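You operate a simulated robot arm through the tools that you are given. There is no shell and no other tool. Be economical: measure what you need, move in short steps, check, and stop when the job is done.

The job below is to be done with a simulated robot arm. You get a single attempt, and the scene is never put back.

JOB
Press the yellow housing's bush home and put it in the green tray.
Fine: use the teal press and slide its table out again.
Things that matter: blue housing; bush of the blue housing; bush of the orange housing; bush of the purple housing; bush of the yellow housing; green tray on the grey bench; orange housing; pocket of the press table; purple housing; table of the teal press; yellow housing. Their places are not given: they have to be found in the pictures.

The check looks at the end state, three seconds after you hand in, the way a careful person would. Anything else that was tipped, shoved, dropped, spilled or broken makes it a failure.

ROBOT AND FRAMES
A 5-joint arm with a two-finger parallel gripper, fixed in place. Base frame: the origin is at the foot of the arm, x ahead of it, y to its left, z up; the work surface is at about z = 2. Units: mm, rad, N and s.
With the tool pointing down near the work surface it reaches from about 260 to 680 mm from the base axis. Its first joint turns from -1.152 to 1.152 rad. The tool tilts only in the upright plane through the base axis and itself; it spins freely about its own axis. Payload 2.9 kg.
The tool frame sits at the grasp point between the pads (the TCP): z along the fingers, y along the line on which they close. The tips reach 30 mm beyond it. The gripper opens to 110 mm. The fingers are 20 mm wide and 10 mm thick; the gripper's body (48 by 112 mm) begins 55 mm behind the TCP.
Orientation is that of the tool frame in the base frame, as a unit quaternion [x, y, z, w]. With the fingers straight down and closing along the base's y, the tool's x points along the base's -x, its y along +y and its z along -z.

CONTROLS
- The arm moves only by the tool step_arm. Its argument "commands" is text: rows parted by semicolons, each of 7 numbers parted by spaces: the finger opening in mm, from 0 to 110, then the shift along the base's x, y, z in units of 40 mm (1.0 is 40 mm), then the turn, a rotation vector about the base's x, y, z in units of 4 degrees (1.0 is 4 degrees). In form: grip dx dy dz wx wy wz; .... A call has 1 to 8 rows; each row shifts and turns the commanded pose from where the row before left it. A call with a number of a shift or a turn outside -1 to 1 is refused whole. A row lasts 0.2 s, in which the tool goes at most 50 mm and 0.15 rad; a call with a longer step from one row to the next is refused whole, and so is a gripper value outside its range. A pose out of reach is approached as far as the arm can. The call stops where the force on the tool passes 60 N (or 10 N more than at its start, if that is more) or the arm is blocked; 0.2 s more then pass. Each finger travels about 108 mm/s and halts on what it meets, pressing with about 24 N; the grip force reading is that of the motor and also rises with nothing between the fingers. The clock runs only during rows and for 0.2 s after the last one: add rows that do not move to give the fingers time. It gives the time, the measured TCP pose, the force on the tool (base axes), the opening and the grip force at its end, in the units of the frame above (readings bear some noise), with the torque about the TCP (base axes, N m) and any sound that the robot's microphone picked up, and new pictures: "views" is both (left out), scene, wrist or none.
- Cameras (640 x 400 px; columns grow to the right, rows downward): "scene" is fixed at [53, -466.2, 606.5]; the picture's right is [0.60, -0.80, 0.00], its down [-0.44, -0.33, -0.83] and it looks along [0.66, 0.50, -0.55] (base axes); focal length 337 px, centre (320, 200). "wrist" rides on the gripper at [73, 17, -103] in the tool frame; the picture's right is [-0.23, 0.97, 0.00], its down [-0.76, -0.18, -0.62] and it looks along [-0.61, -0.14, 0.78] (tool axes); focal length 222 px, centre (320, 200).
- probe_pixels(camera, pixels): for up to 12 pixels [column, row] of the newest picture of that camera ("zoom" is the newest enlarged one), the place [x, y, z] in the base frame of the surface seen there, good to about 2 mm. The clock stands still meanwhile.
- enlarge(camera, box): a new picture of the part [left, top, right, bottom] of that camera's present view, enlarged. The clock stands still meanwhile.
- finish_job(): hands the job in; it is judged then, once.

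Keep the steps short. Do not move on a guess: measure, check each grasp and each placing, and mend mistakes. In all there are 80 turns and 200 pictures (those below and enlarged ones count). Leave the gripper open and the arm clear of the work at the hand-in unless told otherwise, and finish with a single line.

The tools are called after ">>>" as name(argument=value, ...) on one line, values as JSON. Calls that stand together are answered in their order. step_arm: Moves the arm, as the interface text tells. Its arguments: {"type":"object","properties":{"commands":{"type":"string"},"views":{"type":"string","enum":["both","scene","wrist","none"]}},"required":["commands"]} The other tools are called the same way: probe_pixels (camera, pixels) gives the place of the surface under pixels of a picture; enlarge (camera, box) takes an enlarged picture of a part of a camera's view; finish_job () hands the job in.

At the start:

```text
time: 0.0
eef_pos: [310.6, -194.0, 385.0]
ee_rot: [0.001, 1.0, 0.0, 0.0]
contact_force: [0.0, 0.2, 0.2]
torque: [-0.01, -0.03, -0.03]
finger_gap: 110.3
grasp_force: 0.0
```

scene: 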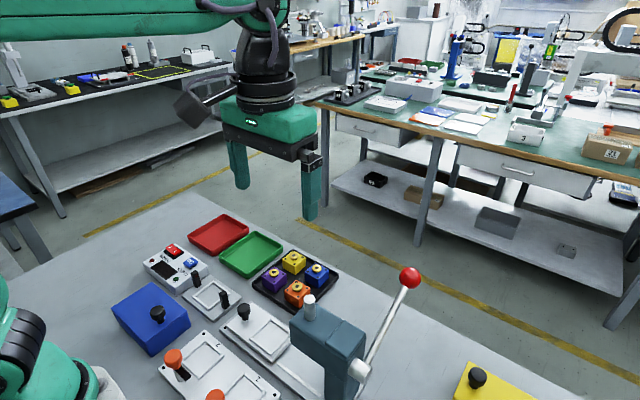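
wrist: 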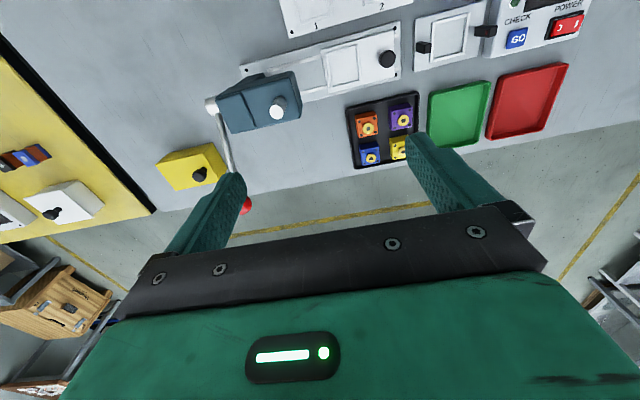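

I see the teal press near (330,340), the tray of housings near (297,280) and the green tray near (250,253). I'll enlarge these areas first.

>>> enlarge(camera="scene", box=[180, 210, 440, 400])

>>> enlarge(camera="wrist", box=[180, 10, 500, 210])

```text
2.11 times, centred on (310, 305) of scene
```

zoom: 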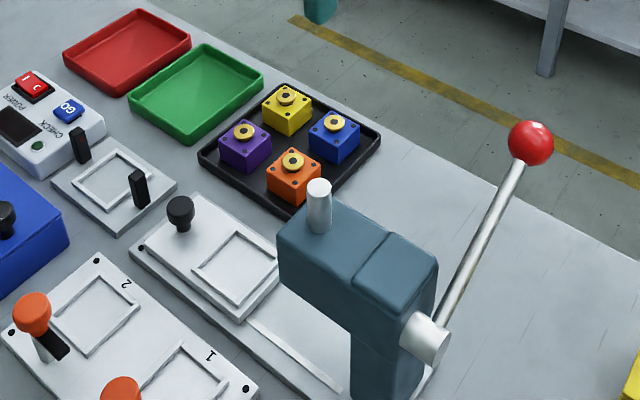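

```text
2.00 times, centred on (340, 110) of wrist
```

zoom: 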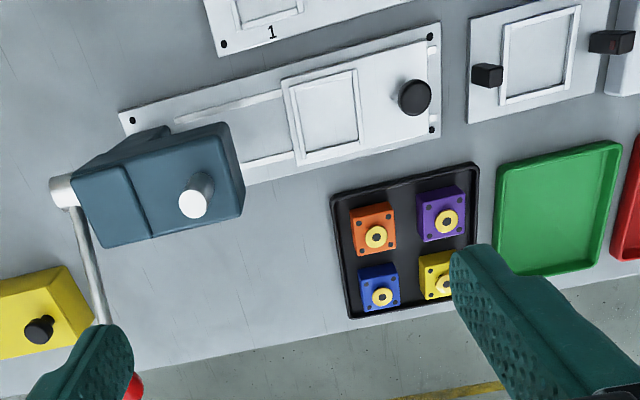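

The press table is out, on rails, and carries a black knob. Next I'll probe the housings, pocket, knob, ram, lever and tray.

>>> probe_pixels(camera="zoom", pixels=[[285, 83], [355, 70], [368, 146], [300, 163], [325, 115], [414, 97], [195, 200], [123, 122], [434, 38], [241, 215], [437, 258], [102, 246]])

>>> probe_pixels(camera="scene", pixels=[[293, 255], [283, 261], [293, 268], [304, 260], [250, 253], [411, 277], [395, 300], [362, 366], [310, 300], [243, 311], [265, 335], [293, 252]])

>>> enlarge(camera="scene", box=[210, 225, 350, 312])

```text
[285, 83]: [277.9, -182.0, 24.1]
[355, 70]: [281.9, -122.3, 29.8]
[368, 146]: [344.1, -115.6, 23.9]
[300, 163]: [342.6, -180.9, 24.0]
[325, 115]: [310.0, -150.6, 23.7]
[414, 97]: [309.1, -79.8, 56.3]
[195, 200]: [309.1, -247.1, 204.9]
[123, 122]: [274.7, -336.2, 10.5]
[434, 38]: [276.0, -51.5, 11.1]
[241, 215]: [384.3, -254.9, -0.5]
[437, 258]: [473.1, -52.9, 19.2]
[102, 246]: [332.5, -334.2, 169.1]
```

```text
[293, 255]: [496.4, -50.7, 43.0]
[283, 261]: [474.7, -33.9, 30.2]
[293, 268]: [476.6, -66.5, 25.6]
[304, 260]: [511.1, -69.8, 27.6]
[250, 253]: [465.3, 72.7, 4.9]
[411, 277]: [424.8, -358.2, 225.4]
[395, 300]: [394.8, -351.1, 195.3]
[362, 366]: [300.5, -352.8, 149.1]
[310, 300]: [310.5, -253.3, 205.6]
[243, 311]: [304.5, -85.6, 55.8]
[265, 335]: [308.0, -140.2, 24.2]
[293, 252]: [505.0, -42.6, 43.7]
```

```text
4.57 times, centred on (280, 268) of scene
```

zoom: 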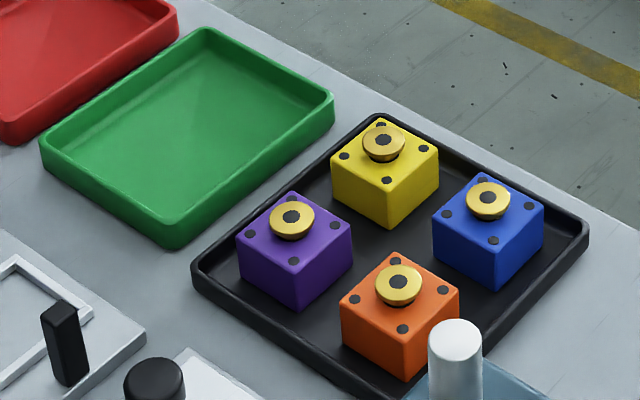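

I'll measure the yellow housing's corners, its bush, and the green tray's extent.

>>> probe_pixels(camera="zoom", pixels=[[334, 159], [387, 181], [436, 152], [384, 125], [387, 222], [384, 142], [376, 160], [345, 205], [432, 192], [390, 245], [200, 40], [170, 225]])

>>> probe_pixels(camera="zoom", pixels=[[240, 238], [295, 260], [348, 230], [293, 198], [435, 210], [494, 240], [541, 205], [488, 180], [60, 140], [320, 100], [190, 130], [295, 305]])

```text
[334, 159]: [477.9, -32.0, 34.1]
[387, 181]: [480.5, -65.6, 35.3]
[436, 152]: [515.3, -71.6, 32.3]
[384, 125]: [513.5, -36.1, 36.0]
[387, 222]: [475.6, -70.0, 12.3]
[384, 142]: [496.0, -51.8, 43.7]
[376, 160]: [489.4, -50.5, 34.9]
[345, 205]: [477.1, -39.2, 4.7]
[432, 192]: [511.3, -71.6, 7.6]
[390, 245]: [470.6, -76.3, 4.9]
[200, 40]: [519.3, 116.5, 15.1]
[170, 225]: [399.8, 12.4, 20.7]
```

```text
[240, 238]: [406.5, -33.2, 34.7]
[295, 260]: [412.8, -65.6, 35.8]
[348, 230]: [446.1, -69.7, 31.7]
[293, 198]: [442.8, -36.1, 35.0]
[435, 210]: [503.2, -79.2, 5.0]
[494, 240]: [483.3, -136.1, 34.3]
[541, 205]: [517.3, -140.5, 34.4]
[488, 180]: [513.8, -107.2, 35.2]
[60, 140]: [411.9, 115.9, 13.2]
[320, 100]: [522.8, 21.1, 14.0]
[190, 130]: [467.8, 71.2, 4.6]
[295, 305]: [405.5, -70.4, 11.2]
```

The yellow housing is about 40 mm square, centred near (495,-52), with its top at z 35. Next I'll measure the press head and lever.

>>> enlarge(camera="scene", box=[270, 255, 450, 400])

>>> probe_pixels(camera="scene", pixels=[[290, 325], [290, 345], [318, 305], [366, 333], [340, 355], [309, 312], [303, 318], [411, 270], [402, 277], [410, 287], [418, 277], [372, 350]])

```text
2.76 times, centred on (360, 328) of scene
```

zoom: 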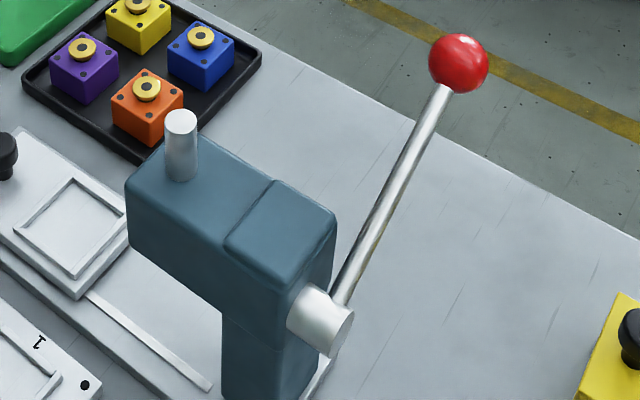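

```text
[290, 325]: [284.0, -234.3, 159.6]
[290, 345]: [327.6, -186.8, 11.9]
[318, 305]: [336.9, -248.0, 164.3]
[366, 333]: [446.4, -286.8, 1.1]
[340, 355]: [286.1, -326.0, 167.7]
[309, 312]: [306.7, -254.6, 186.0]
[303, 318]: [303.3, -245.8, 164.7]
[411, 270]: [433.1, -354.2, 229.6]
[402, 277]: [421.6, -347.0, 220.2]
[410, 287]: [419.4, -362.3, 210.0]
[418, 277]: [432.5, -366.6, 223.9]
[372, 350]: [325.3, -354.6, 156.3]
```

The press head front is at about y=-230 and the lever ball is near (432,-353,220). I'll move to above the yellow housing at about z=150.

>>> step_arm(commands="60 0.576 0.444 -0.734 0 0 0;60 0.576 0.444 -0.734 0 0 0;60 0.576 0.444 -0.734 0 0 0;60 0.576 0.444 -0.734 0 0 0;60 0.576 0.444 -0.734 0 0 0;60 0.576 0.444 -0.734 0 0 0;60 0.576 0.444 -0.734 0 0 0;60 0.576 0.444 -0.734 0 0 0")

```text
time: 1.8
eef_pos: [494.6, -53.2, 151.0]
ee_rot: [0.001, 1.0, 0.002, 0.001]
contact_force: [-0.2, 0.9, 0.0]
torque: [0.0, 0.02, -0.01]
finger_gap: 59.7
grasp_force: 0.1
```

scene: 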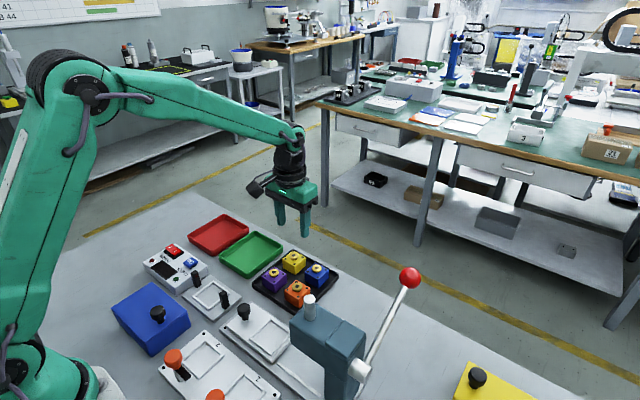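
wrist: 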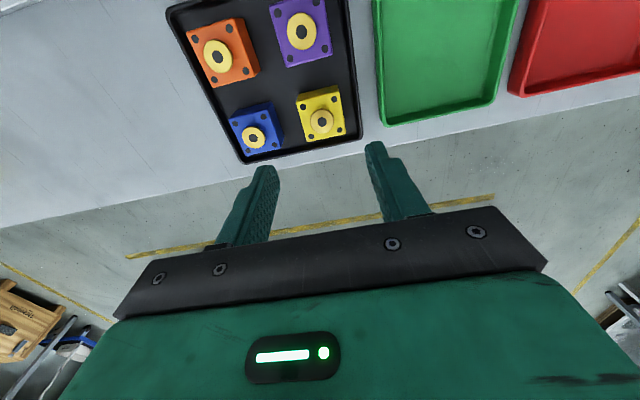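

The gripper is above the yellow housing. I'll enlarge the wrist view to measure the housing's orientation and centre.

>>> enlarge(camera="wrist", box=[220, 70, 380, 170])

```text
4.00 times, centred on (300, 120) of wrist
```

zoom: 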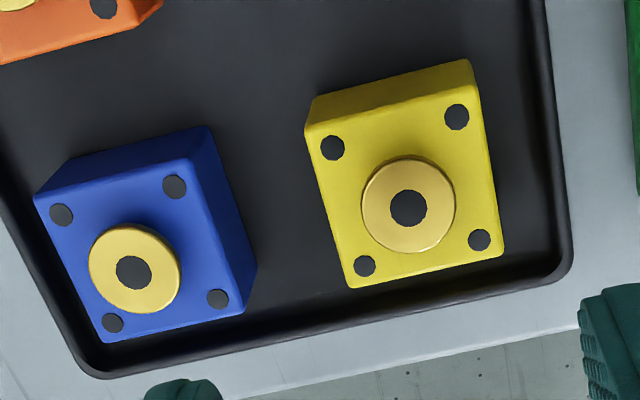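

>>> probe_pixels(camera="zoom", pixels=[[333, 148], [456, 117], [479, 240], [365, 265], [408, 207], [320, 190], [488, 170], [425, 270], [575, 250], [408, 172], [330, 255], [300, 260]])

```text
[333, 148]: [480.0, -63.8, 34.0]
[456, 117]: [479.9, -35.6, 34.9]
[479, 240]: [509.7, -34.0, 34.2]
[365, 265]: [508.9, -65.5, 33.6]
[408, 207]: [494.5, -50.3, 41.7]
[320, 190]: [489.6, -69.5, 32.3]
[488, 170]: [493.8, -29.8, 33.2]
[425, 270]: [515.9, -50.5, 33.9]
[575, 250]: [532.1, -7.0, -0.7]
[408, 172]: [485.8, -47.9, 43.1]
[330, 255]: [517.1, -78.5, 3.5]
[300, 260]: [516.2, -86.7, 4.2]
```

The holes put the housing centre at (494.6,-49.7), square to the base axes. I'll shift 3.4 mm in y and lower to z≈47 with 52 mm of opening.

>>> step_arm(commands="52 0 0.085 0 0 0 0;52 0 0 -0.9 0 0 0;52 0 0 -0.9 0 0 0;52 0 0 -0.4 0 0 0;52 0 0 -0.4 0 0 0;52 0 0 0 0 0 0")

>>> enlarge(camera="scene", box=[230, 180, 370, 312])

```text
time: 3.2
eef_pos: [494.2, -47.5, 46.6]
ee_rot: [0.001, 1.0, -0.001, -0.001]
contact_force: [-0.2, -0.3, -0.7]
torque: [0.03, 0.01, 0.01]
finger_gap: 52.0
grasp_force: 0.1
```

scene: 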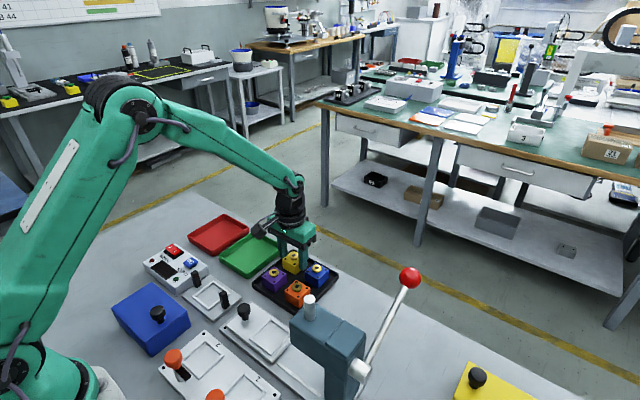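
wrist: 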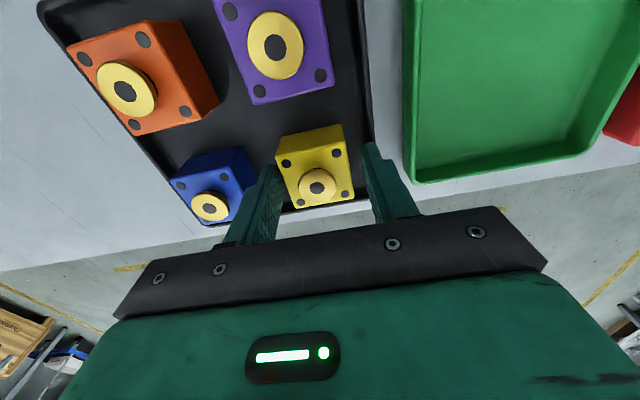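

```text
3.03 times, centred on (300, 246) of scene
```

zoom: 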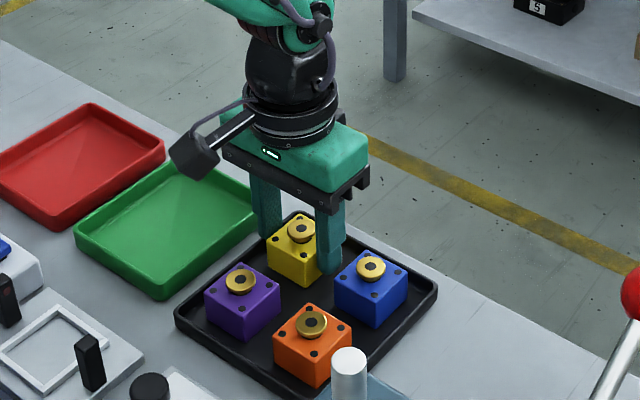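

The fingers straddle the housing. I'll nudge 1.2 mm in -y, close, then check.

>>> step_arm(commands="52 0 -0.03 0 0 0 0;36 0 0 0 0 0 0;36 0 0 0 0 0 0;36 0 0 0 0 0 0", views="none")

```text
time: 4.2
eef_pos: [494.4, -49.9, 46.2]
ee_rot: [0.001, 1.0, 0.001, -0.001]
contact_force: [-0.2, 0.3, 0.1]
torque: [0.0, 0.01, 0.01]
finger_gap: 41.3
grasp_force: 24.5
```

The gap is 41.3 mm at 24 N, so the housing is held. I'll lift and carry it above the press pocket.

>>> step_arm(commands="36 0 0 0.8 0 0 0;36 0 0 0.8 0 0 0;36 0 0 0.8 0 0 0;36 -0.768 -0.418 0 0 0 0;36 -0.768 -0.418 0 0 0 0;36 -0.768 -0.418 0 0 0 0;36 -0.768 -0.418 0 0 0 0;36 -0.768 -0.418 0 0 0 0")

```text
time: 6.0
eef_pos: [341.1, -132.8, 142.0]
ee_rot: [0.0, 1.0, -0.001, 0.001]
contact_force: [0.8, -0.6, -1.7]
torque: [-0.01, 0.0, -0.02]
finger_gap: 41.5
grasp_force: 24.1
```

scene: 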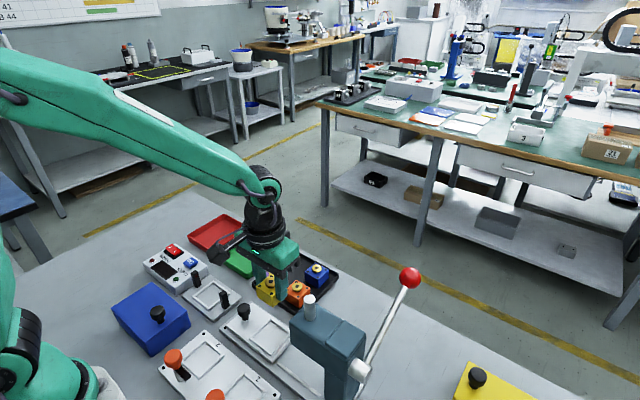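
wrist: 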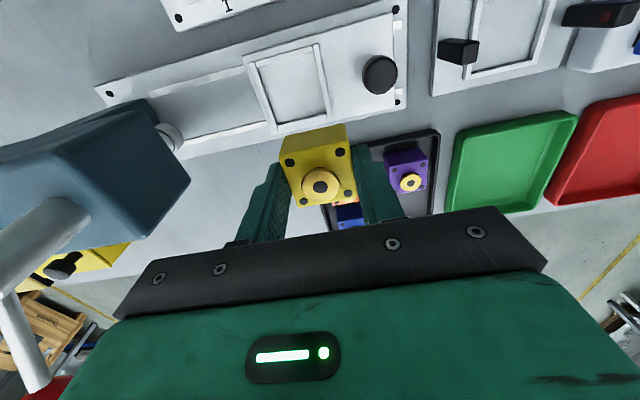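

The housing hangs square and the pocket is in clear view. I'll enlarge it to find its inner corners.

>>> enlarge(camera="wrist", box=[235, 35, 363, 160])

```text
3.20 times, centred on (299, 98) of wrist
```

zoom: 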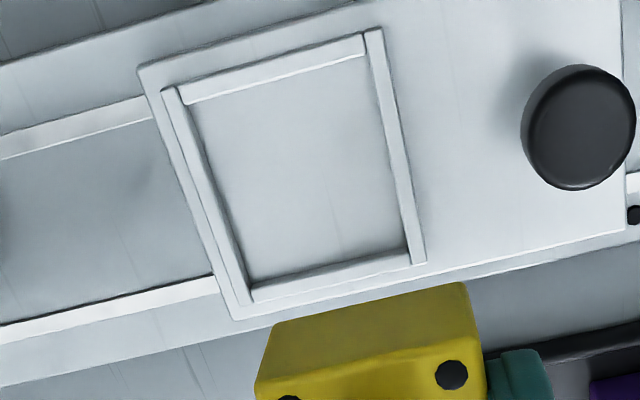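

>>> probe_pixels(camera="zoom", pixels=[[200, 190], [222, 190], [387, 150], [397, 150], [280, 80], [285, 94], [335, 258], [338, 270], [300, 170], [185, 190], [580, 125], [620, 220]])

>>> probe_pixels(camera="zoom", pixels=[[193, 107], [365, 60], [403, 243], [252, 283], [170, 95], [375, 38], [418, 258], [240, 297], [10, 145], [140, 110], [10, 330], [200, 285]])

```text
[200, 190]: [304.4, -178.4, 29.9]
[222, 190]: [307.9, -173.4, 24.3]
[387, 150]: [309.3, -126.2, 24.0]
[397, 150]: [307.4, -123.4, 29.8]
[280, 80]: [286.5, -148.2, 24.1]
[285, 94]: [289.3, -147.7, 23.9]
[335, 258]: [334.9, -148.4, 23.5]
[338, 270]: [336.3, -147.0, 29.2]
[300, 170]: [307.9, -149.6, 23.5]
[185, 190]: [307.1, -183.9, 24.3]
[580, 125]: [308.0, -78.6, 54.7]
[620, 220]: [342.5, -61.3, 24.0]
```

```text
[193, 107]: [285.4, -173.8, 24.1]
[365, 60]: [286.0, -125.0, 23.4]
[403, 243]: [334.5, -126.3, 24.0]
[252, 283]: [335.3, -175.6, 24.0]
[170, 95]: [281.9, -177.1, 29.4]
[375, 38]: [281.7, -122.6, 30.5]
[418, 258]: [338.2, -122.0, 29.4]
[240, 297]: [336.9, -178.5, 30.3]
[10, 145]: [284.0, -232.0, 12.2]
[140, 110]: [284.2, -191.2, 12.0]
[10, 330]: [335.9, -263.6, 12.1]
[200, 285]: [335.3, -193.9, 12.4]
```

The pocket is 50 mm inside, centred at (310.3,-150), with its floor at z=24. I'll move over it and lower until the housing almost rests.

>>> step_arm(commands="36 -0.775 -0.418 0 0 0 0;36 0 0 0 0 0 0;36 0 0 -0.8 0 0 0;36 0 0 -0.6 0 0 0;36 0 0 -0.3 0 0 0;36 0 0 -0.15 0 0 0;36 0 0 0 0 0 0")

>>> enlarge(camera="wrist", box=[235, 60, 405, 230])

```text
time: 7.6
eef_pos: [309.3, -149.8, 68.0]
ee_rot: [0.001, 1.0, 0.0, 0.0]
contact_force: [0.3, 0.4, -1.2]
torque: [0.01, 0.0, -0.03]
finger_gap: 41.4
grasp_force: 24.1
```

scene: 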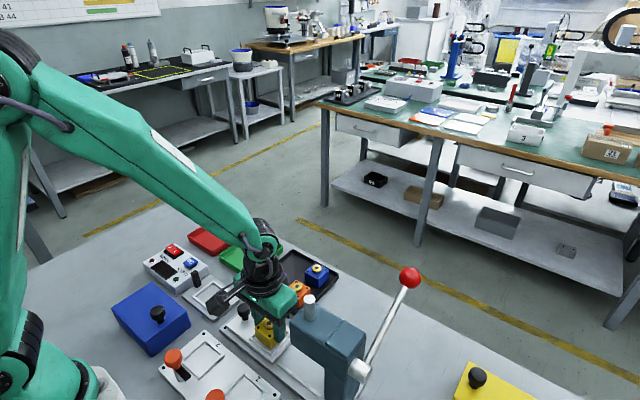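
wrist: 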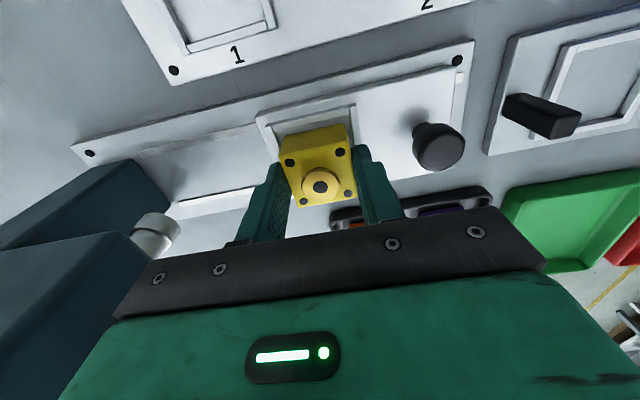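

```text
2.35 times, centred on (320, 145) of wrist
```

zoom: 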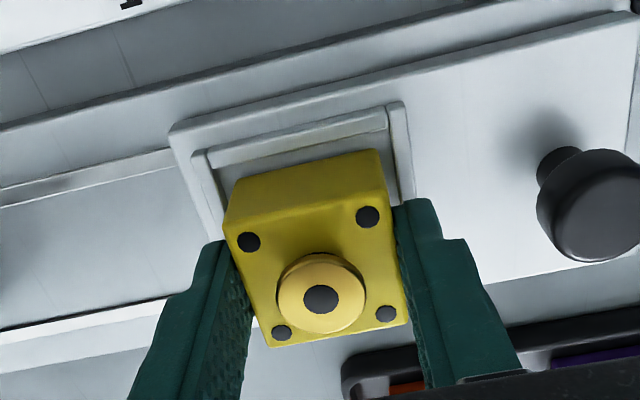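

At z=68 the housing is about 2 mm above the floor. I'll lower gently until contact shows.

>>> step_arm(commands="36 0.01 0 -0.03 0 0 0;36 0 0 -0.03 0 0 0;36 0 0 0 0 0 0", views="none")

```text
time: 8.4
eef_pos: [310.5, -149.8, 67.5]
ee_rot: [0.001, 1.0, -0.001, 0.0]
contact_force: [-4.6, 0.6, 12.4]
torque: [0.06, 0.17, -0.03]
finger_gap: 41.1
grasp_force: 24.2
```

There is 12 N of upward force, so it has touched down. I'll check in both pictures that it sits on the floor and not on a rim.

>>> enlarge(camera="wrist", box=[255, 80, 385, 220])

>>> enlarge(camera="scene", box=[220, 290, 310, 370])

```text
2.86 times, centred on (320, 150) of wrist
```

zoom: 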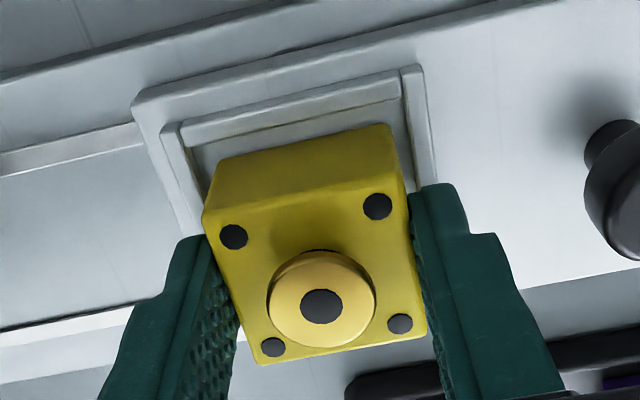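

```text
5.00 times, centred on (265, 330) of scene
```

zoom: 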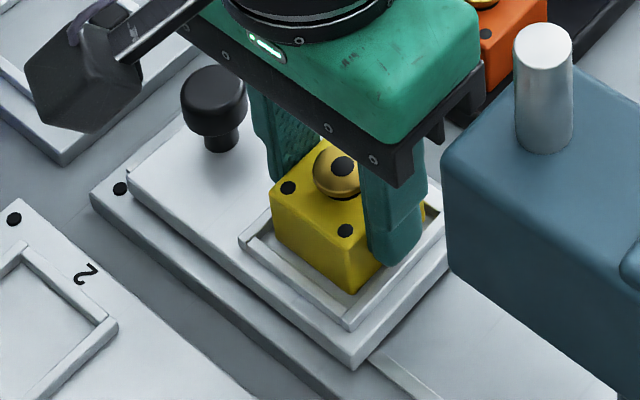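

>>> probe_pixels(camera="zoom", pixels=[[315, 260], [330, 225], [356, 283], [300, 275], [285, 280], [430, 215], [437, 235], [272, 195], [272, 240], [288, 188], [345, 230], [420, 262]])

```text
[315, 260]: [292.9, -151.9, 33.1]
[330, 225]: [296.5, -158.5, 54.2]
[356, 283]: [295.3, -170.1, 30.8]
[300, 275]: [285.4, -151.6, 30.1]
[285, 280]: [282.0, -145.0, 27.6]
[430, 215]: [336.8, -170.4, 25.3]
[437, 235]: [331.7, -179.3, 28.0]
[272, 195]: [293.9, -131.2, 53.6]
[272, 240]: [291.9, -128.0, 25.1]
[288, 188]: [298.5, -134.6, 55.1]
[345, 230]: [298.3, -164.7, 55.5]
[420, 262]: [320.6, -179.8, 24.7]
```

>>> enlarge(camera="wrist", box=[255, 80, 385, 220])

>>> probe_pixels(camera="zoom", pixels=[[233, 237], [377, 207], [400, 323], [273, 346], [322, 307], [300, 170], [300, 130], [300, 115], [220, 150], [380, 110]])

```text
2.86 times, centred on (320, 150) of wrist
```

zoom: 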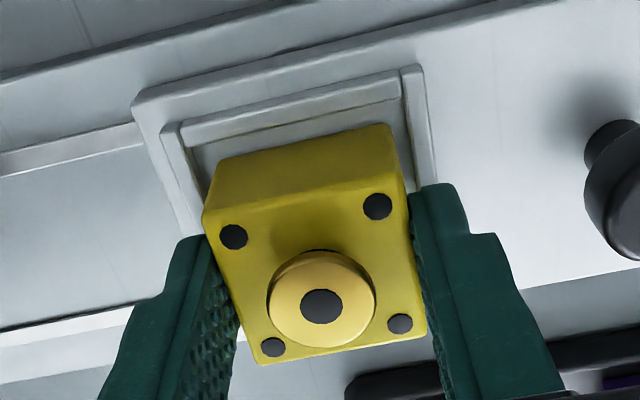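

```text
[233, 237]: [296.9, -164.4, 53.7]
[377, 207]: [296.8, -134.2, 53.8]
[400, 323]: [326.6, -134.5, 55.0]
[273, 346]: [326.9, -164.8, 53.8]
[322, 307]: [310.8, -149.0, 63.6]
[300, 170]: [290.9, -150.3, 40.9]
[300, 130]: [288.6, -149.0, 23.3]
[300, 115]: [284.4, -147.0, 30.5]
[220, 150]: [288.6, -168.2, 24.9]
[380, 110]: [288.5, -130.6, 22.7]
```

The housing is inside the pocket, centred at about (311.5,-149.5). I'll nudge it 1.2 mm in -x, then release and lift.

>>> step_arm(commands="36 0 0 0.03 0 0 0;36 -0.03 0 0 0 0 0;36 0 0 -0.02 0 0 0;54 0 0 0 0 0 0;54 0 0 0 0 0 0;54 0 0 0.6 0 0 0;54 0 0 0.9 0 0 0;54 0 0 0.9 0 0 0")

>>> enlarge(camera="wrist", box=[240, 40, 420, 180])

```text
time: 10.2
eef_pos: [309.7, -149.8, 163.2]
ee_rot: [0.001, 1.0, 0.0, 0.0]
contact_force: [-0.1, 0.5, 0.9]
torque: [0.01, 0.01, -0.01]
finger_gap: 53.9
grasp_force: 0.1
```

scene: 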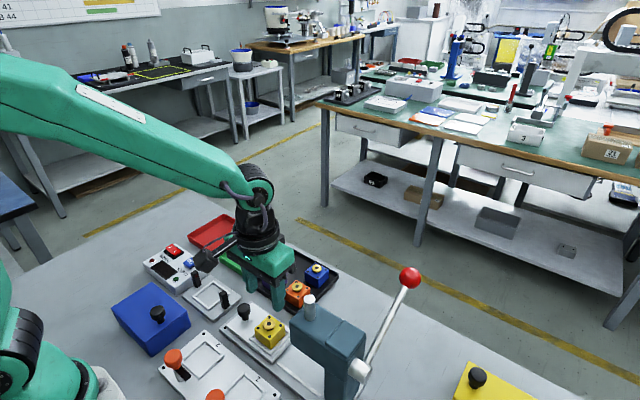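
wrist: 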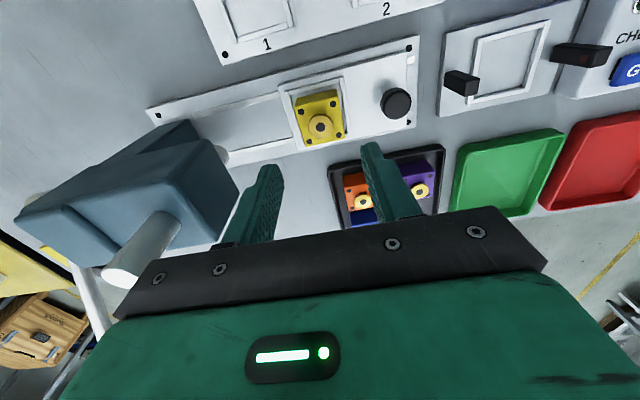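

```text
2.86 times, centred on (330, 110) of wrist
```

zoom: 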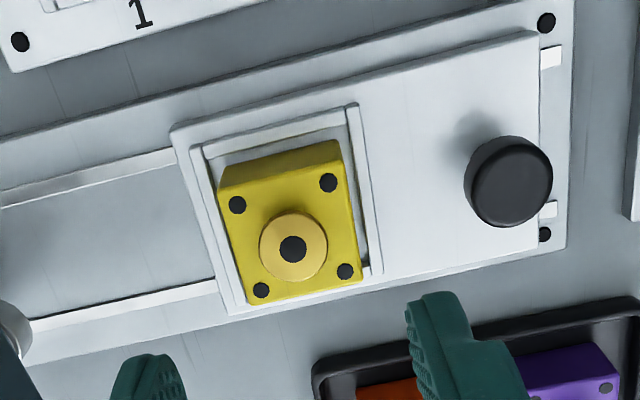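

The housing sits square in the pocket. To push the knob without hitting the press head, I'll turn the tool -90° so it closes along x, moving above the knob (308.5,-79.5) on the way.

>>> step_arm(commands="54 0 0.22 0 0 0 -1;54 0 0.22 0 0 0 -1;54 0 0.22 0 0 0 -1;54 0 0.22 0 0 0 -1;54 0 0.22 0 0 0 -1;54 0 0.22 0 0 0 -1;54 0 0.22 0 0 0 -1;54 0 0.22 0 0 0 -1", views="none")

>>> step_arm(commands="54 0 0 0 0 0 -1;54 0 0 0 0 0 -1;54 0 0 0 0 0 -1;54 0 0 0 0 0 -1;54 0 0 0 0 0 -1;54 0 0 0 0 0 -1;54 0 0 0 0 0 -1;54 0 0 0 0 0 -1", views="none")

>>> step_arm(commands="54 0 0 0 0 0 -1;54 0 0 0 0 0 -1;54 0 0 0 0 0 -1;54 0 0 0 0 0 -1;54 0 0 0 0 0 -1;54 0 0 0 0 0 -1;54 0 0 0 0 0 -0.5")

```text
time: 12.0
eef_pos: [309.8, -80.5, 162.2]
ee_rot: [0.276, 0.961, 0.0, 0.0]
contact_force: [0.2, 1.0, -0.6]
torque: [0.01, 0.01, -0.02]
finger_gap: 54.0
grasp_force: 0.0
```

```text
time: 13.8
eef_pos: [308.3, -79.5, 161.6]
ee_rot: [0.531, 0.848, 0.0, -0.001]
contact_force: [0.2, -0.4, 0.1]
torque: [0.0, 0.03, -0.02]
finger_gap: 53.9
grasp_force: 0.0
```

```text
time: 15.4
eef_pos: [309.0, -79.9, 162.6]
ee_rot: [0.707, 0.707, 0.0, -0.001]
contact_force: [0.1, 1.0, 0.2]
torque: [-0.04, 0.01, 0.01]
finger_gap: 53.9
grasp_force: 0.1
```

scene: 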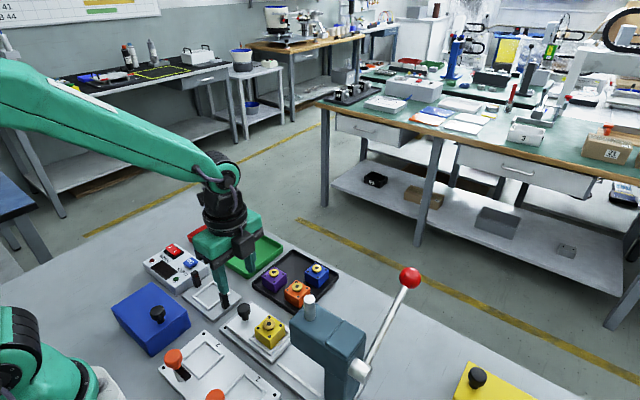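
wrist: 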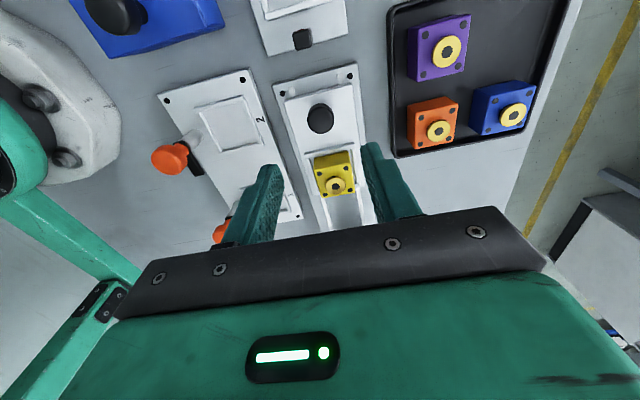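

The tool now closes along x. I'll measure the knob before lowering.

>>> enlarge(camera="wrist", box=[270, 60, 390, 220])

>>> probe_pixels(camera="wrist", pixels=[[320, 118], [310, 118], [331, 117], [320, 107], [322, 129], [345, 130], [300, 140]])

```text
2.50 times, centred on (330, 140) of wrist
```

zoom: 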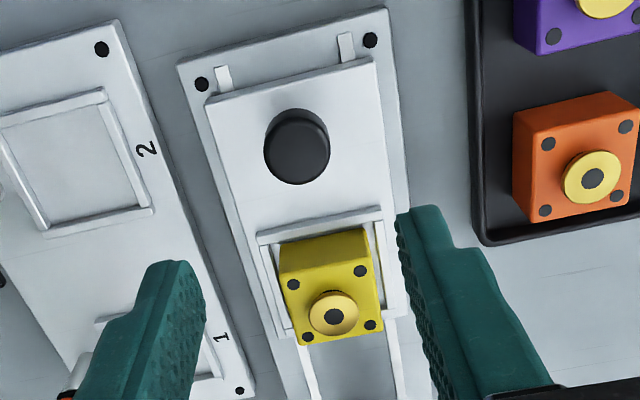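

```text
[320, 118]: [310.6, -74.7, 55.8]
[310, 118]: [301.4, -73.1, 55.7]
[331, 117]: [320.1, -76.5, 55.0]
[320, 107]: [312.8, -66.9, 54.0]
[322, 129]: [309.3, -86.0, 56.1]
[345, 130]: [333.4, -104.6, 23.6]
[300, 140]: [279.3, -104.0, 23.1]
```

The knob centre is about (310,-78.5), radius about 12, top z=56. I'll lower to z≈66 and close on it.

>>> step_arm(commands="50 0.02 0.02 -0.8 0 0 0;50 0 0 -0.8 0 0 0;50 0 0 -0.6 0 0 0;50 0 0 -0.2 0 0 0;16 0 0 0 0 0 0;16 0 0 0 0 0 0;16 0 0 0 0 0 0")

```text
time: 17.0
eef_pos: [310.6, -78.4, 67.1]
ee_rot: [0.708, 0.707, 0.001, 0.001]
contact_force: [9.1, 0.4, -10.6]
torque: [-0.19, -0.2, -0.01]
finger_gap: 25.2
grasp_force: 44.9
```

scene: 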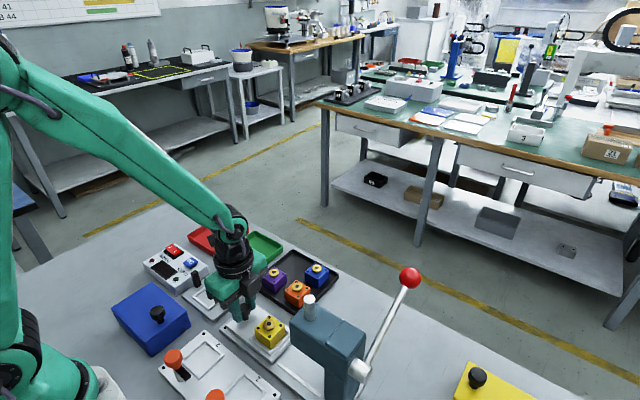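
wrist: 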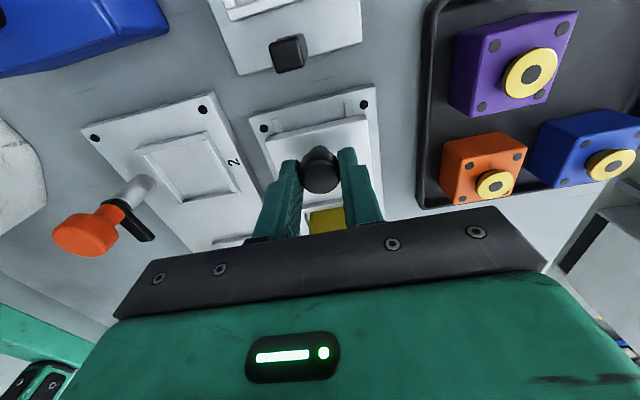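

The knob is held at 25 mm. I'll slide the table toward -y in small steps.

>>> step_arm(commands="16 0 -0.2 0 0 0 0;16 0 -0.25 0 0 0 0;16 0 -0.25 0 0 0 0;16 0 -0.25 0 0 0 0;16 0 -0.25 0 0 0 0;16 0 -0.25 0 0 0 0")

```text
time: 18.4
eef_pos: [309.6, -136.6, 66.9]
ee_rot: [0.707, 0.707, 0.0, 0.0]
contact_force: [21.2, -0.1, -34.1]
torque: [-0.1, -0.17, -0.08]
finger_gap: 25.3
grasp_force: 44.8
```

scene: 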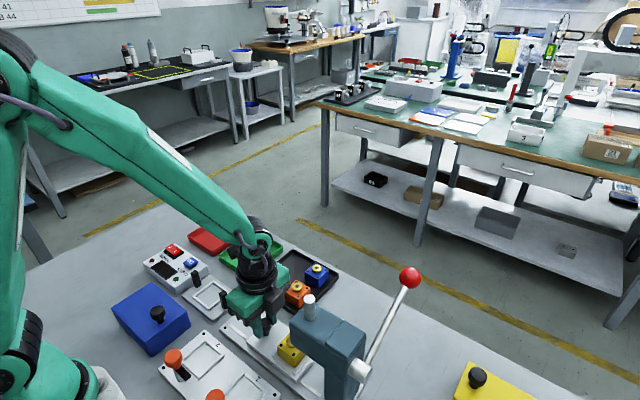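
wrist: 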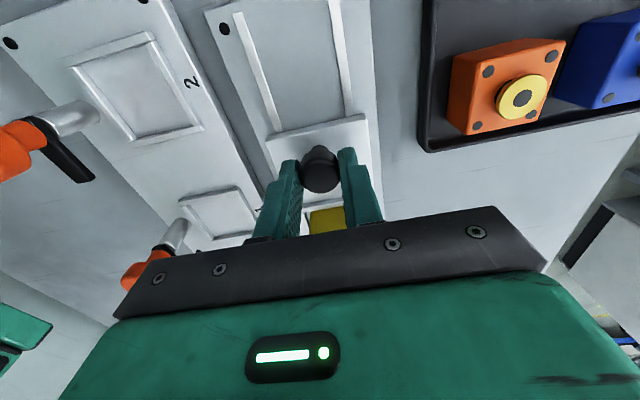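

The table slides freely. I'll relieve the built-up x/z strain by about 1 mm and go on in small steps until the stop.

>>> step_arm(commands="16 0.025 0 -0.03 0 0 0;16 0 -0.2 0 0 0 0;16 0 -0.2 0 0 0 0;16 0 -0.2 0 0 0 0;16 0 -0.1 0 0 0 0")

```text
time: 19.6
eef_pos: [309.4, -164.6, 66.6]
ee_rot: [0.708, 0.707, -0.001, 0.0]
contact_force: [-15.0, -0.2, 35.0]
torque: [-0.02, 0.31, 0.03]
finger_gap: 25.2
grasp_force: 45.0
```

scene: 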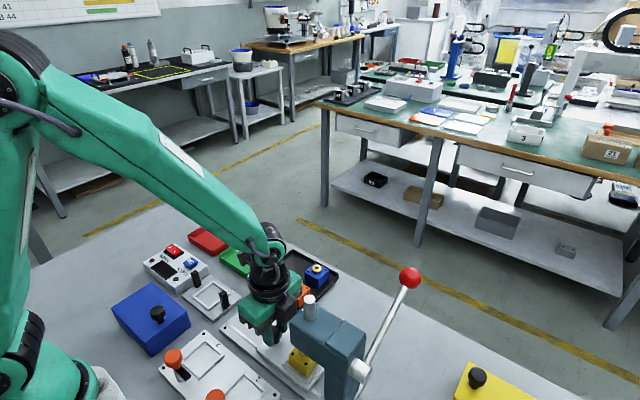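
wrist: 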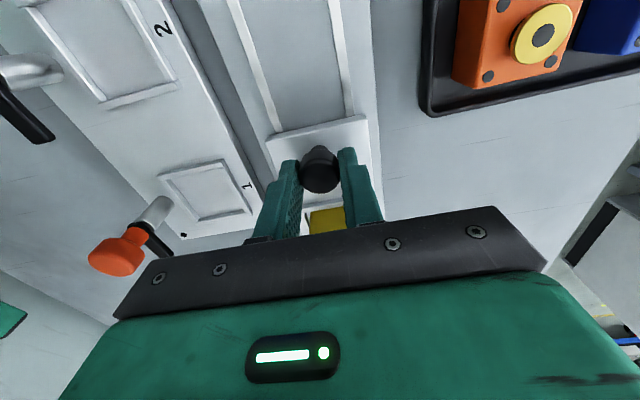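

I overcorrected, so I'll take half of it back and continue in -y.

>>> step_arm(commands="16 -0.01 0 0.014 0 0 0;16 0 -0.1 0 0 0 0;16 0 -0.1 0 0 0 0;16 0 -0.05 0 0 0 0;16 0 -0.05 0 0 0 0;16 0 0 0 0 0 0", views="scene")

>>> enlarge(camera="scene", box=[230, 280, 390, 390])

```text
time: 21.0
eef_pos: [310.3, -176.4, 65.6]
ee_rot: [0.708, 0.706, 0.0, 0.0]
contact_force: [-14.0, -2.1, 23.2]
torque: [-0.24, 0.16, 0.04]
finger_gap: 24.9
grasp_force: 44.9
```

scene: 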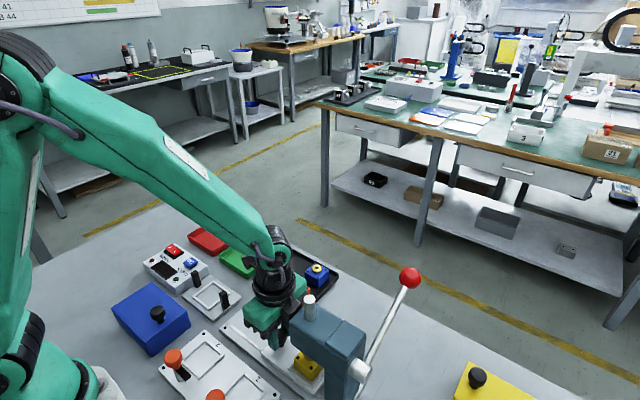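

```text
3.64 times, centred on (310, 335) of scene
```

zoom: 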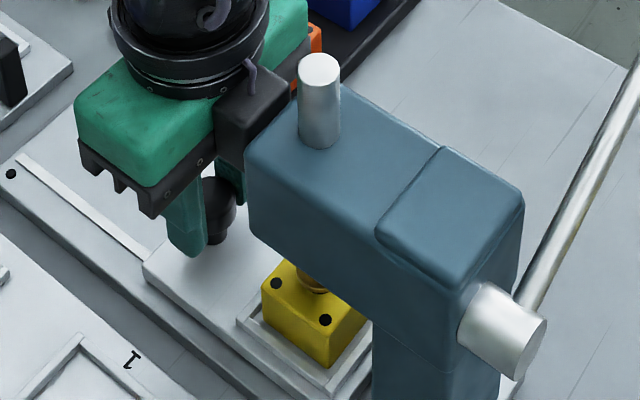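

The pocket is now near y≈-248 and the ram axis near y≈-250. I'll advance in 1 mm steps, looking for the stop.

>>> step_arm(commands="16 0.01 -0.03 0.008 0 0 0;16 0 -0.03 0 0 0 0;16 0 0 0 0 0 0", views="none")

>>> probe_pixels(camera="zoom", pixels=[[318, 62], [305, 100], [320, 130], [338, 130], [250, 100], [255, 145], [248, 200], [276, 284], [325, 320], [293, 100], [330, 370], [240, 325]])

```text
time: 21.8
eef_pos: [311.0, -178.8, 67.0]
ee_rot: [0.707, 0.707, 0.0, 0.0]
contact_force: [-9.5, 8.1, 11.2]
torque: [-0.35, 0.0, -0.19]
finger_gap: 25.0
grasp_force: 45.1
```

```text
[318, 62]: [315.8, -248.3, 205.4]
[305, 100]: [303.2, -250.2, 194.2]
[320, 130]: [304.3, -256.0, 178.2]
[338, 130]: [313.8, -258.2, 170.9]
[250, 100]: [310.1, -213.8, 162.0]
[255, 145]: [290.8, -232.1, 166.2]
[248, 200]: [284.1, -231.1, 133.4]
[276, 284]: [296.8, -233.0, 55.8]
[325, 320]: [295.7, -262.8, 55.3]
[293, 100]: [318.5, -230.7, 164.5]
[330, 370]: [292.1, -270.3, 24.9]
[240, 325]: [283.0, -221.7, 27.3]
```

The y force is starting to rise. One more millimetre will confirm the end stop.

>>> step_arm(commands="16 0 -0.03 0 0 0 0;16 0 0 0 0 0 0", views="none")

```text
time: 22.4
eef_pos: [310.4, -179.4, 65.6]
ee_rot: [0.707, 0.708, 0.0, -0.002]
contact_force: [-1.3, 30.8, 6.8]
torque: [0.11, -0.18, -0.06]
finger_gap: 25.1
grasp_force: 45.0
```

30 N in y confirms the end stop. I'll relieve it, release the knob and lift straight up.

>>> step_arm(commands="16 0 0.03 0 0 0 0;50 0 0 0 0 0 0;50 0 0 0 0 0 0;50 0 0 0.5 0 0 0;50 0 0 1 0 0 0;50 0 0 1 0 0 0;50 0 0 1 0 0 0;50 0 0 1 0 0 0")

>>> enlarge(camera="scene", box=[230, 260, 430, 390])

```text
time: 24.2
eef_pos: [309.1, -179.5, 245.8]
ee_rot: [0.708, 0.706, -0.001, 0.0]
contact_force: [-1.0, -0.6, 0.6]
torque: [-0.04, -0.03, -0.02]
finger_gap: 49.9
grasp_force: 0.1
```

scene: 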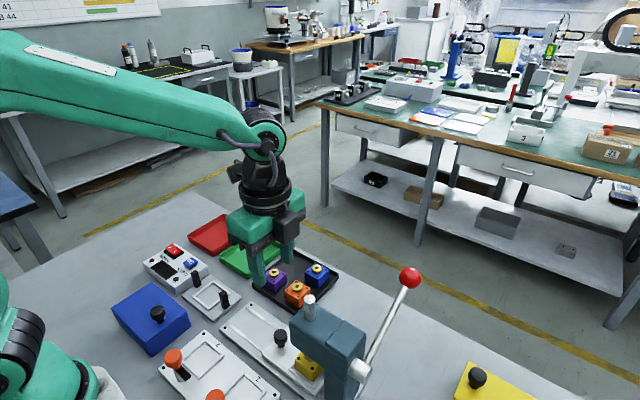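
wrist: 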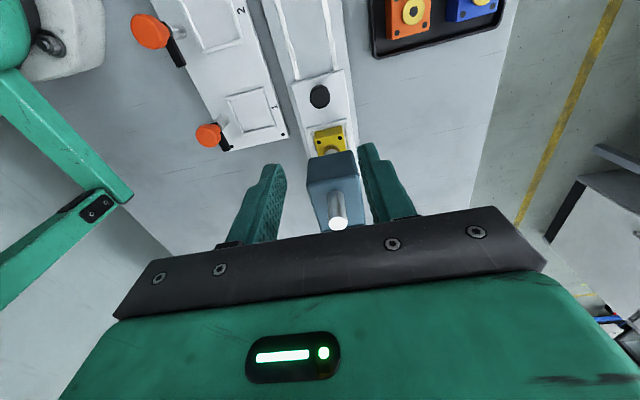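

```text
3.08 times, centred on (330, 325) of scene
```

zoom: 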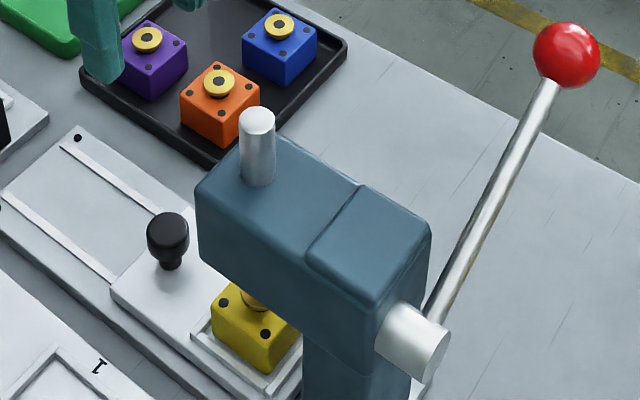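

The table is seated with the bush under the ram. I'll turn the tool back +90° while moving above the lever ball (432,-353), staying high.

>>> step_arm(commands="50 0.385 0 0.2 0 0 1;50 0.385 0 0.2 0 0 1;50 0.385 0 0.2 0 0 1;50 0.385 0 0.2 0 0 1;50 0.385 0 0.2 0 0 1;50 0.385 0 0.2 0 0 1;50 0.385 0 0.2 0 0 1;50 0.385 0 0.2 0 0 1", views="none")

>>> step_arm(commands="50 0 -0.54 0 0 0 1;50 0 -0.54 0 0 0 1;50 0 -0.54 0 0 0 1;50 0 -0.54 0 0 0 1;50 0 -0.54 0 0 0 1;50 0 -0.54 0 0 0 1;50 0 -0.54 0 0 0 1;50 0 -0.54 0 0 0 1", views="none")

>>> step_arm(commands="50 0 0 0 0 0 1;50 0 0 0 0 0 1;50 0 0 0 0 0 1;50 0 0 0 0 0 1;50 0 0 0 0 0 1;50 0 0 0 0 0 1;50 0 0 0 0 0 0.5")

```text
time: 26.0
eef_pos: [432.6, -178.2, 310.2]
ee_rot: [0.485, 0.874, 0.0, 0.001]
contact_force: [-0.9, -0.2, 0.2]
torque: [-0.01, 0.0, -0.03]
finger_gap: 50.3
grasp_force: 0.1
```

```text
time: 27.8
eef_pos: [434.0, -353.3, 310.1]
ee_rot: [0.224, 0.975, 0.0, 0.0]
contact_force: [-0.2, 0.1, -0.1]
torque: [0.01, 0.01, -0.01]
finger_gap: 50.1
grasp_force: 0.1
```

```text
time: 29.4
eef_pos: [433.3, -352.3, 310.1]
ee_rot: [0.0, 1.0, -0.001, -0.001]
contact_force: [0.8, -0.8, -0.1]
torque: [0.0, 0.01, 0.0]
finger_gap: 50.2
grasp_force: 0.1
```

scene: 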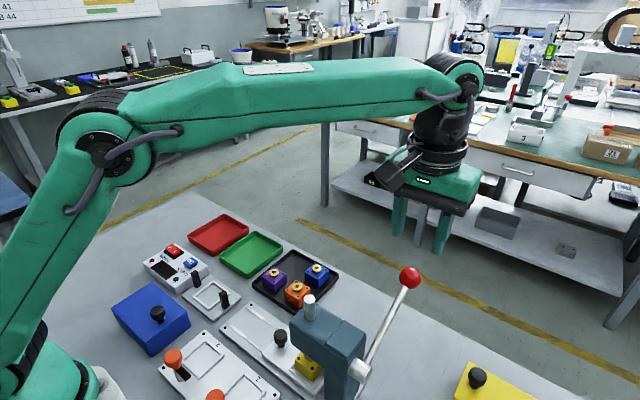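
wrist: 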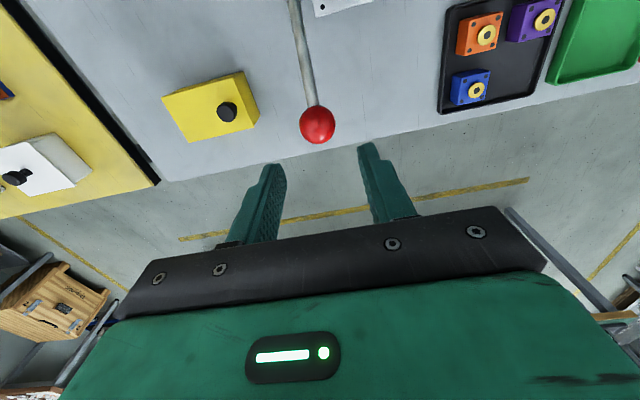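

I'm above the ball, which appears at (317,124) in the wrist view. I'll probe its surface and the stem.

>>> probe_pixels(camera="wrist", pixels=[[317, 120], [317, 108], [302, 124], [333, 124], [319, 139], [309, 90], [300, 45], [295, 10]])

```text
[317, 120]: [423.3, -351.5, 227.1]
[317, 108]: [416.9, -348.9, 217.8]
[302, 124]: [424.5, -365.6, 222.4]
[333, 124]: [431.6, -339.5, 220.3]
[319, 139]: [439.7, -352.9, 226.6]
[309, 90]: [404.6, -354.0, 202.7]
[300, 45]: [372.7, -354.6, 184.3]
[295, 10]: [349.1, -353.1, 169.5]
```

>>> enlarge(camera="scene", box=[330, 330, 400, 400])

>>> probe_pixels(camera="scene", pixels=[[370, 374], [366, 376], [372, 368], [364, 370], [368, 370]])

```text
5.71 times, centred on (365, 365) of scene
```

zoom: 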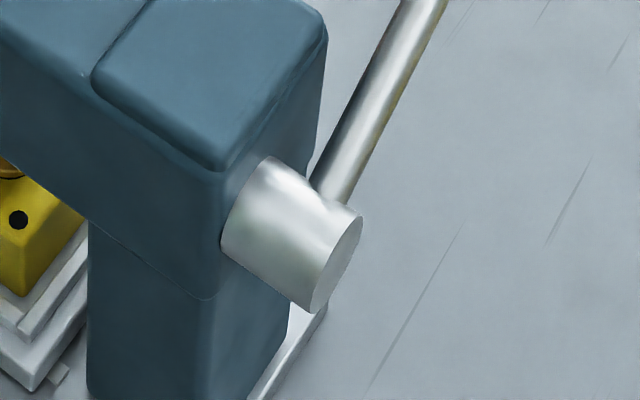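

```text
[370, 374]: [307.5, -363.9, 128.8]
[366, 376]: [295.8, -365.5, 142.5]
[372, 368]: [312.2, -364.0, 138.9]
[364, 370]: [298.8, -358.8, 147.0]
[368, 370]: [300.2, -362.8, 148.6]
```

The ball centre is about (430,-352.5,217), radius 14, and the hub pivot is about (304.5,141) in x-z, giving a 147 mm lever. I'll descend over the ball and grip it.

>>> step_arm(commands="50 -0.07 0 -0.5 0 0 0;50 0 0 -0.8 0 0 0;50 0 0 -0.8 0 0 0;50 0 0 -0.2 0 0 0;20 0 0 0 0 0 0;20 0 0 0 0 0 0;20 0 0 0 0 0 0")

```text
time: 31.0
eef_pos: [431.5, -354.6, 218.4]
ee_rot: [0.003, 1.0, -0.001, 0.003]
contact_force: [2.5, -37.0, -7.0]
torque: [-0.09, -0.16, -0.02]
finger_gap: 33.4
grasp_force: 45.0
```

scene: 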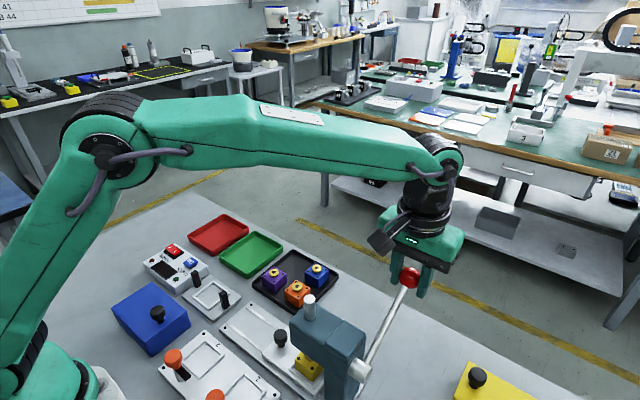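
wrist: 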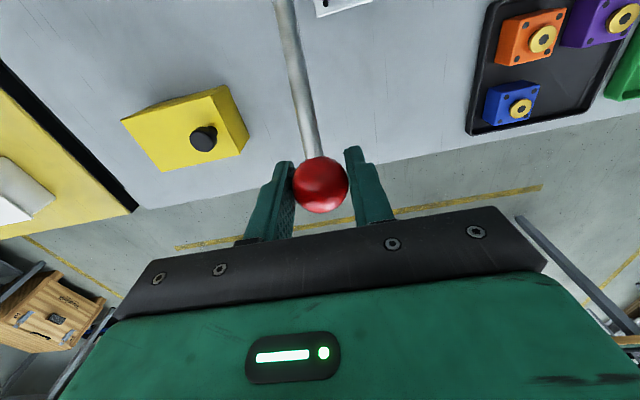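

The ball is gripped, with a 37 N side load because I'm about 2 mm off in y. I'll relieve that first.

>>> step_arm(commands="20 0 -0.05 0 0 0 0;20 0 0 0 0 0 0", views="none")

```text
time: 31.6
eef_pos: [431.0, -353.2, 217.9]
ee_rot: [0.001, 1.0, -0.001, 0.0]
contact_force: [-1.8, -21.9, -3.9]
torque: [-0.22, -0.69, -0.28]
finger_gap: 33.5
grasp_force: 44.5
```

>>> step_arm(commands="20 0 -0.04 0 0 0 0;20 0 0 0 0 0 0", views="none")

```text
time: 32.2
eef_pos: [432.2, -354.2, 217.3]
ee_rot: [-0.001, 1.0, 0.001, -0.001]
contact_force: [0.7, -1.8, -2.7]
torque: [-0.03, -0.72, -0.23]
finger_gap: 33.0
grasp_force: 44.9
```

Balanced now. I'll pull the lever along its arc in ~4° steps, watching forces.

>>> step_arm(commands="20 0.101 0 -0.18 0 0 0;20 0.113 0 -0.2325 0 0 0;20 0.0975 0 -0.2375 0 0 0;20 0 0 0 0 0 0", views="scene")

```text
time: 33.2
eef_pos: [443.8, -353.8, 192.5]
ee_rot: [0.0, 1.0, 0.0, -0.001]
contact_force: [-3.1, 13.1, 10.0]
torque: [0.1, 1.27, 0.02]
finger_gap: 33.6
grasp_force: 44.8
```

scene: 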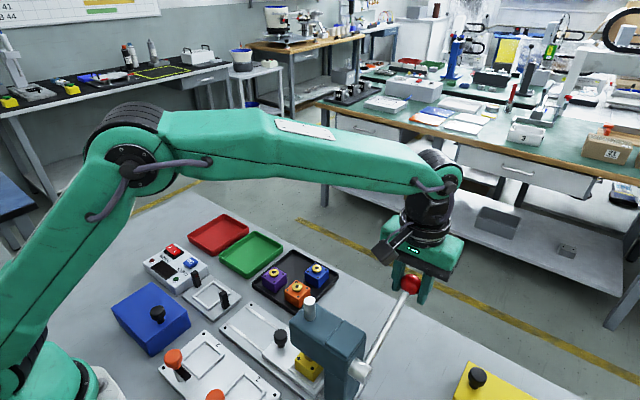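

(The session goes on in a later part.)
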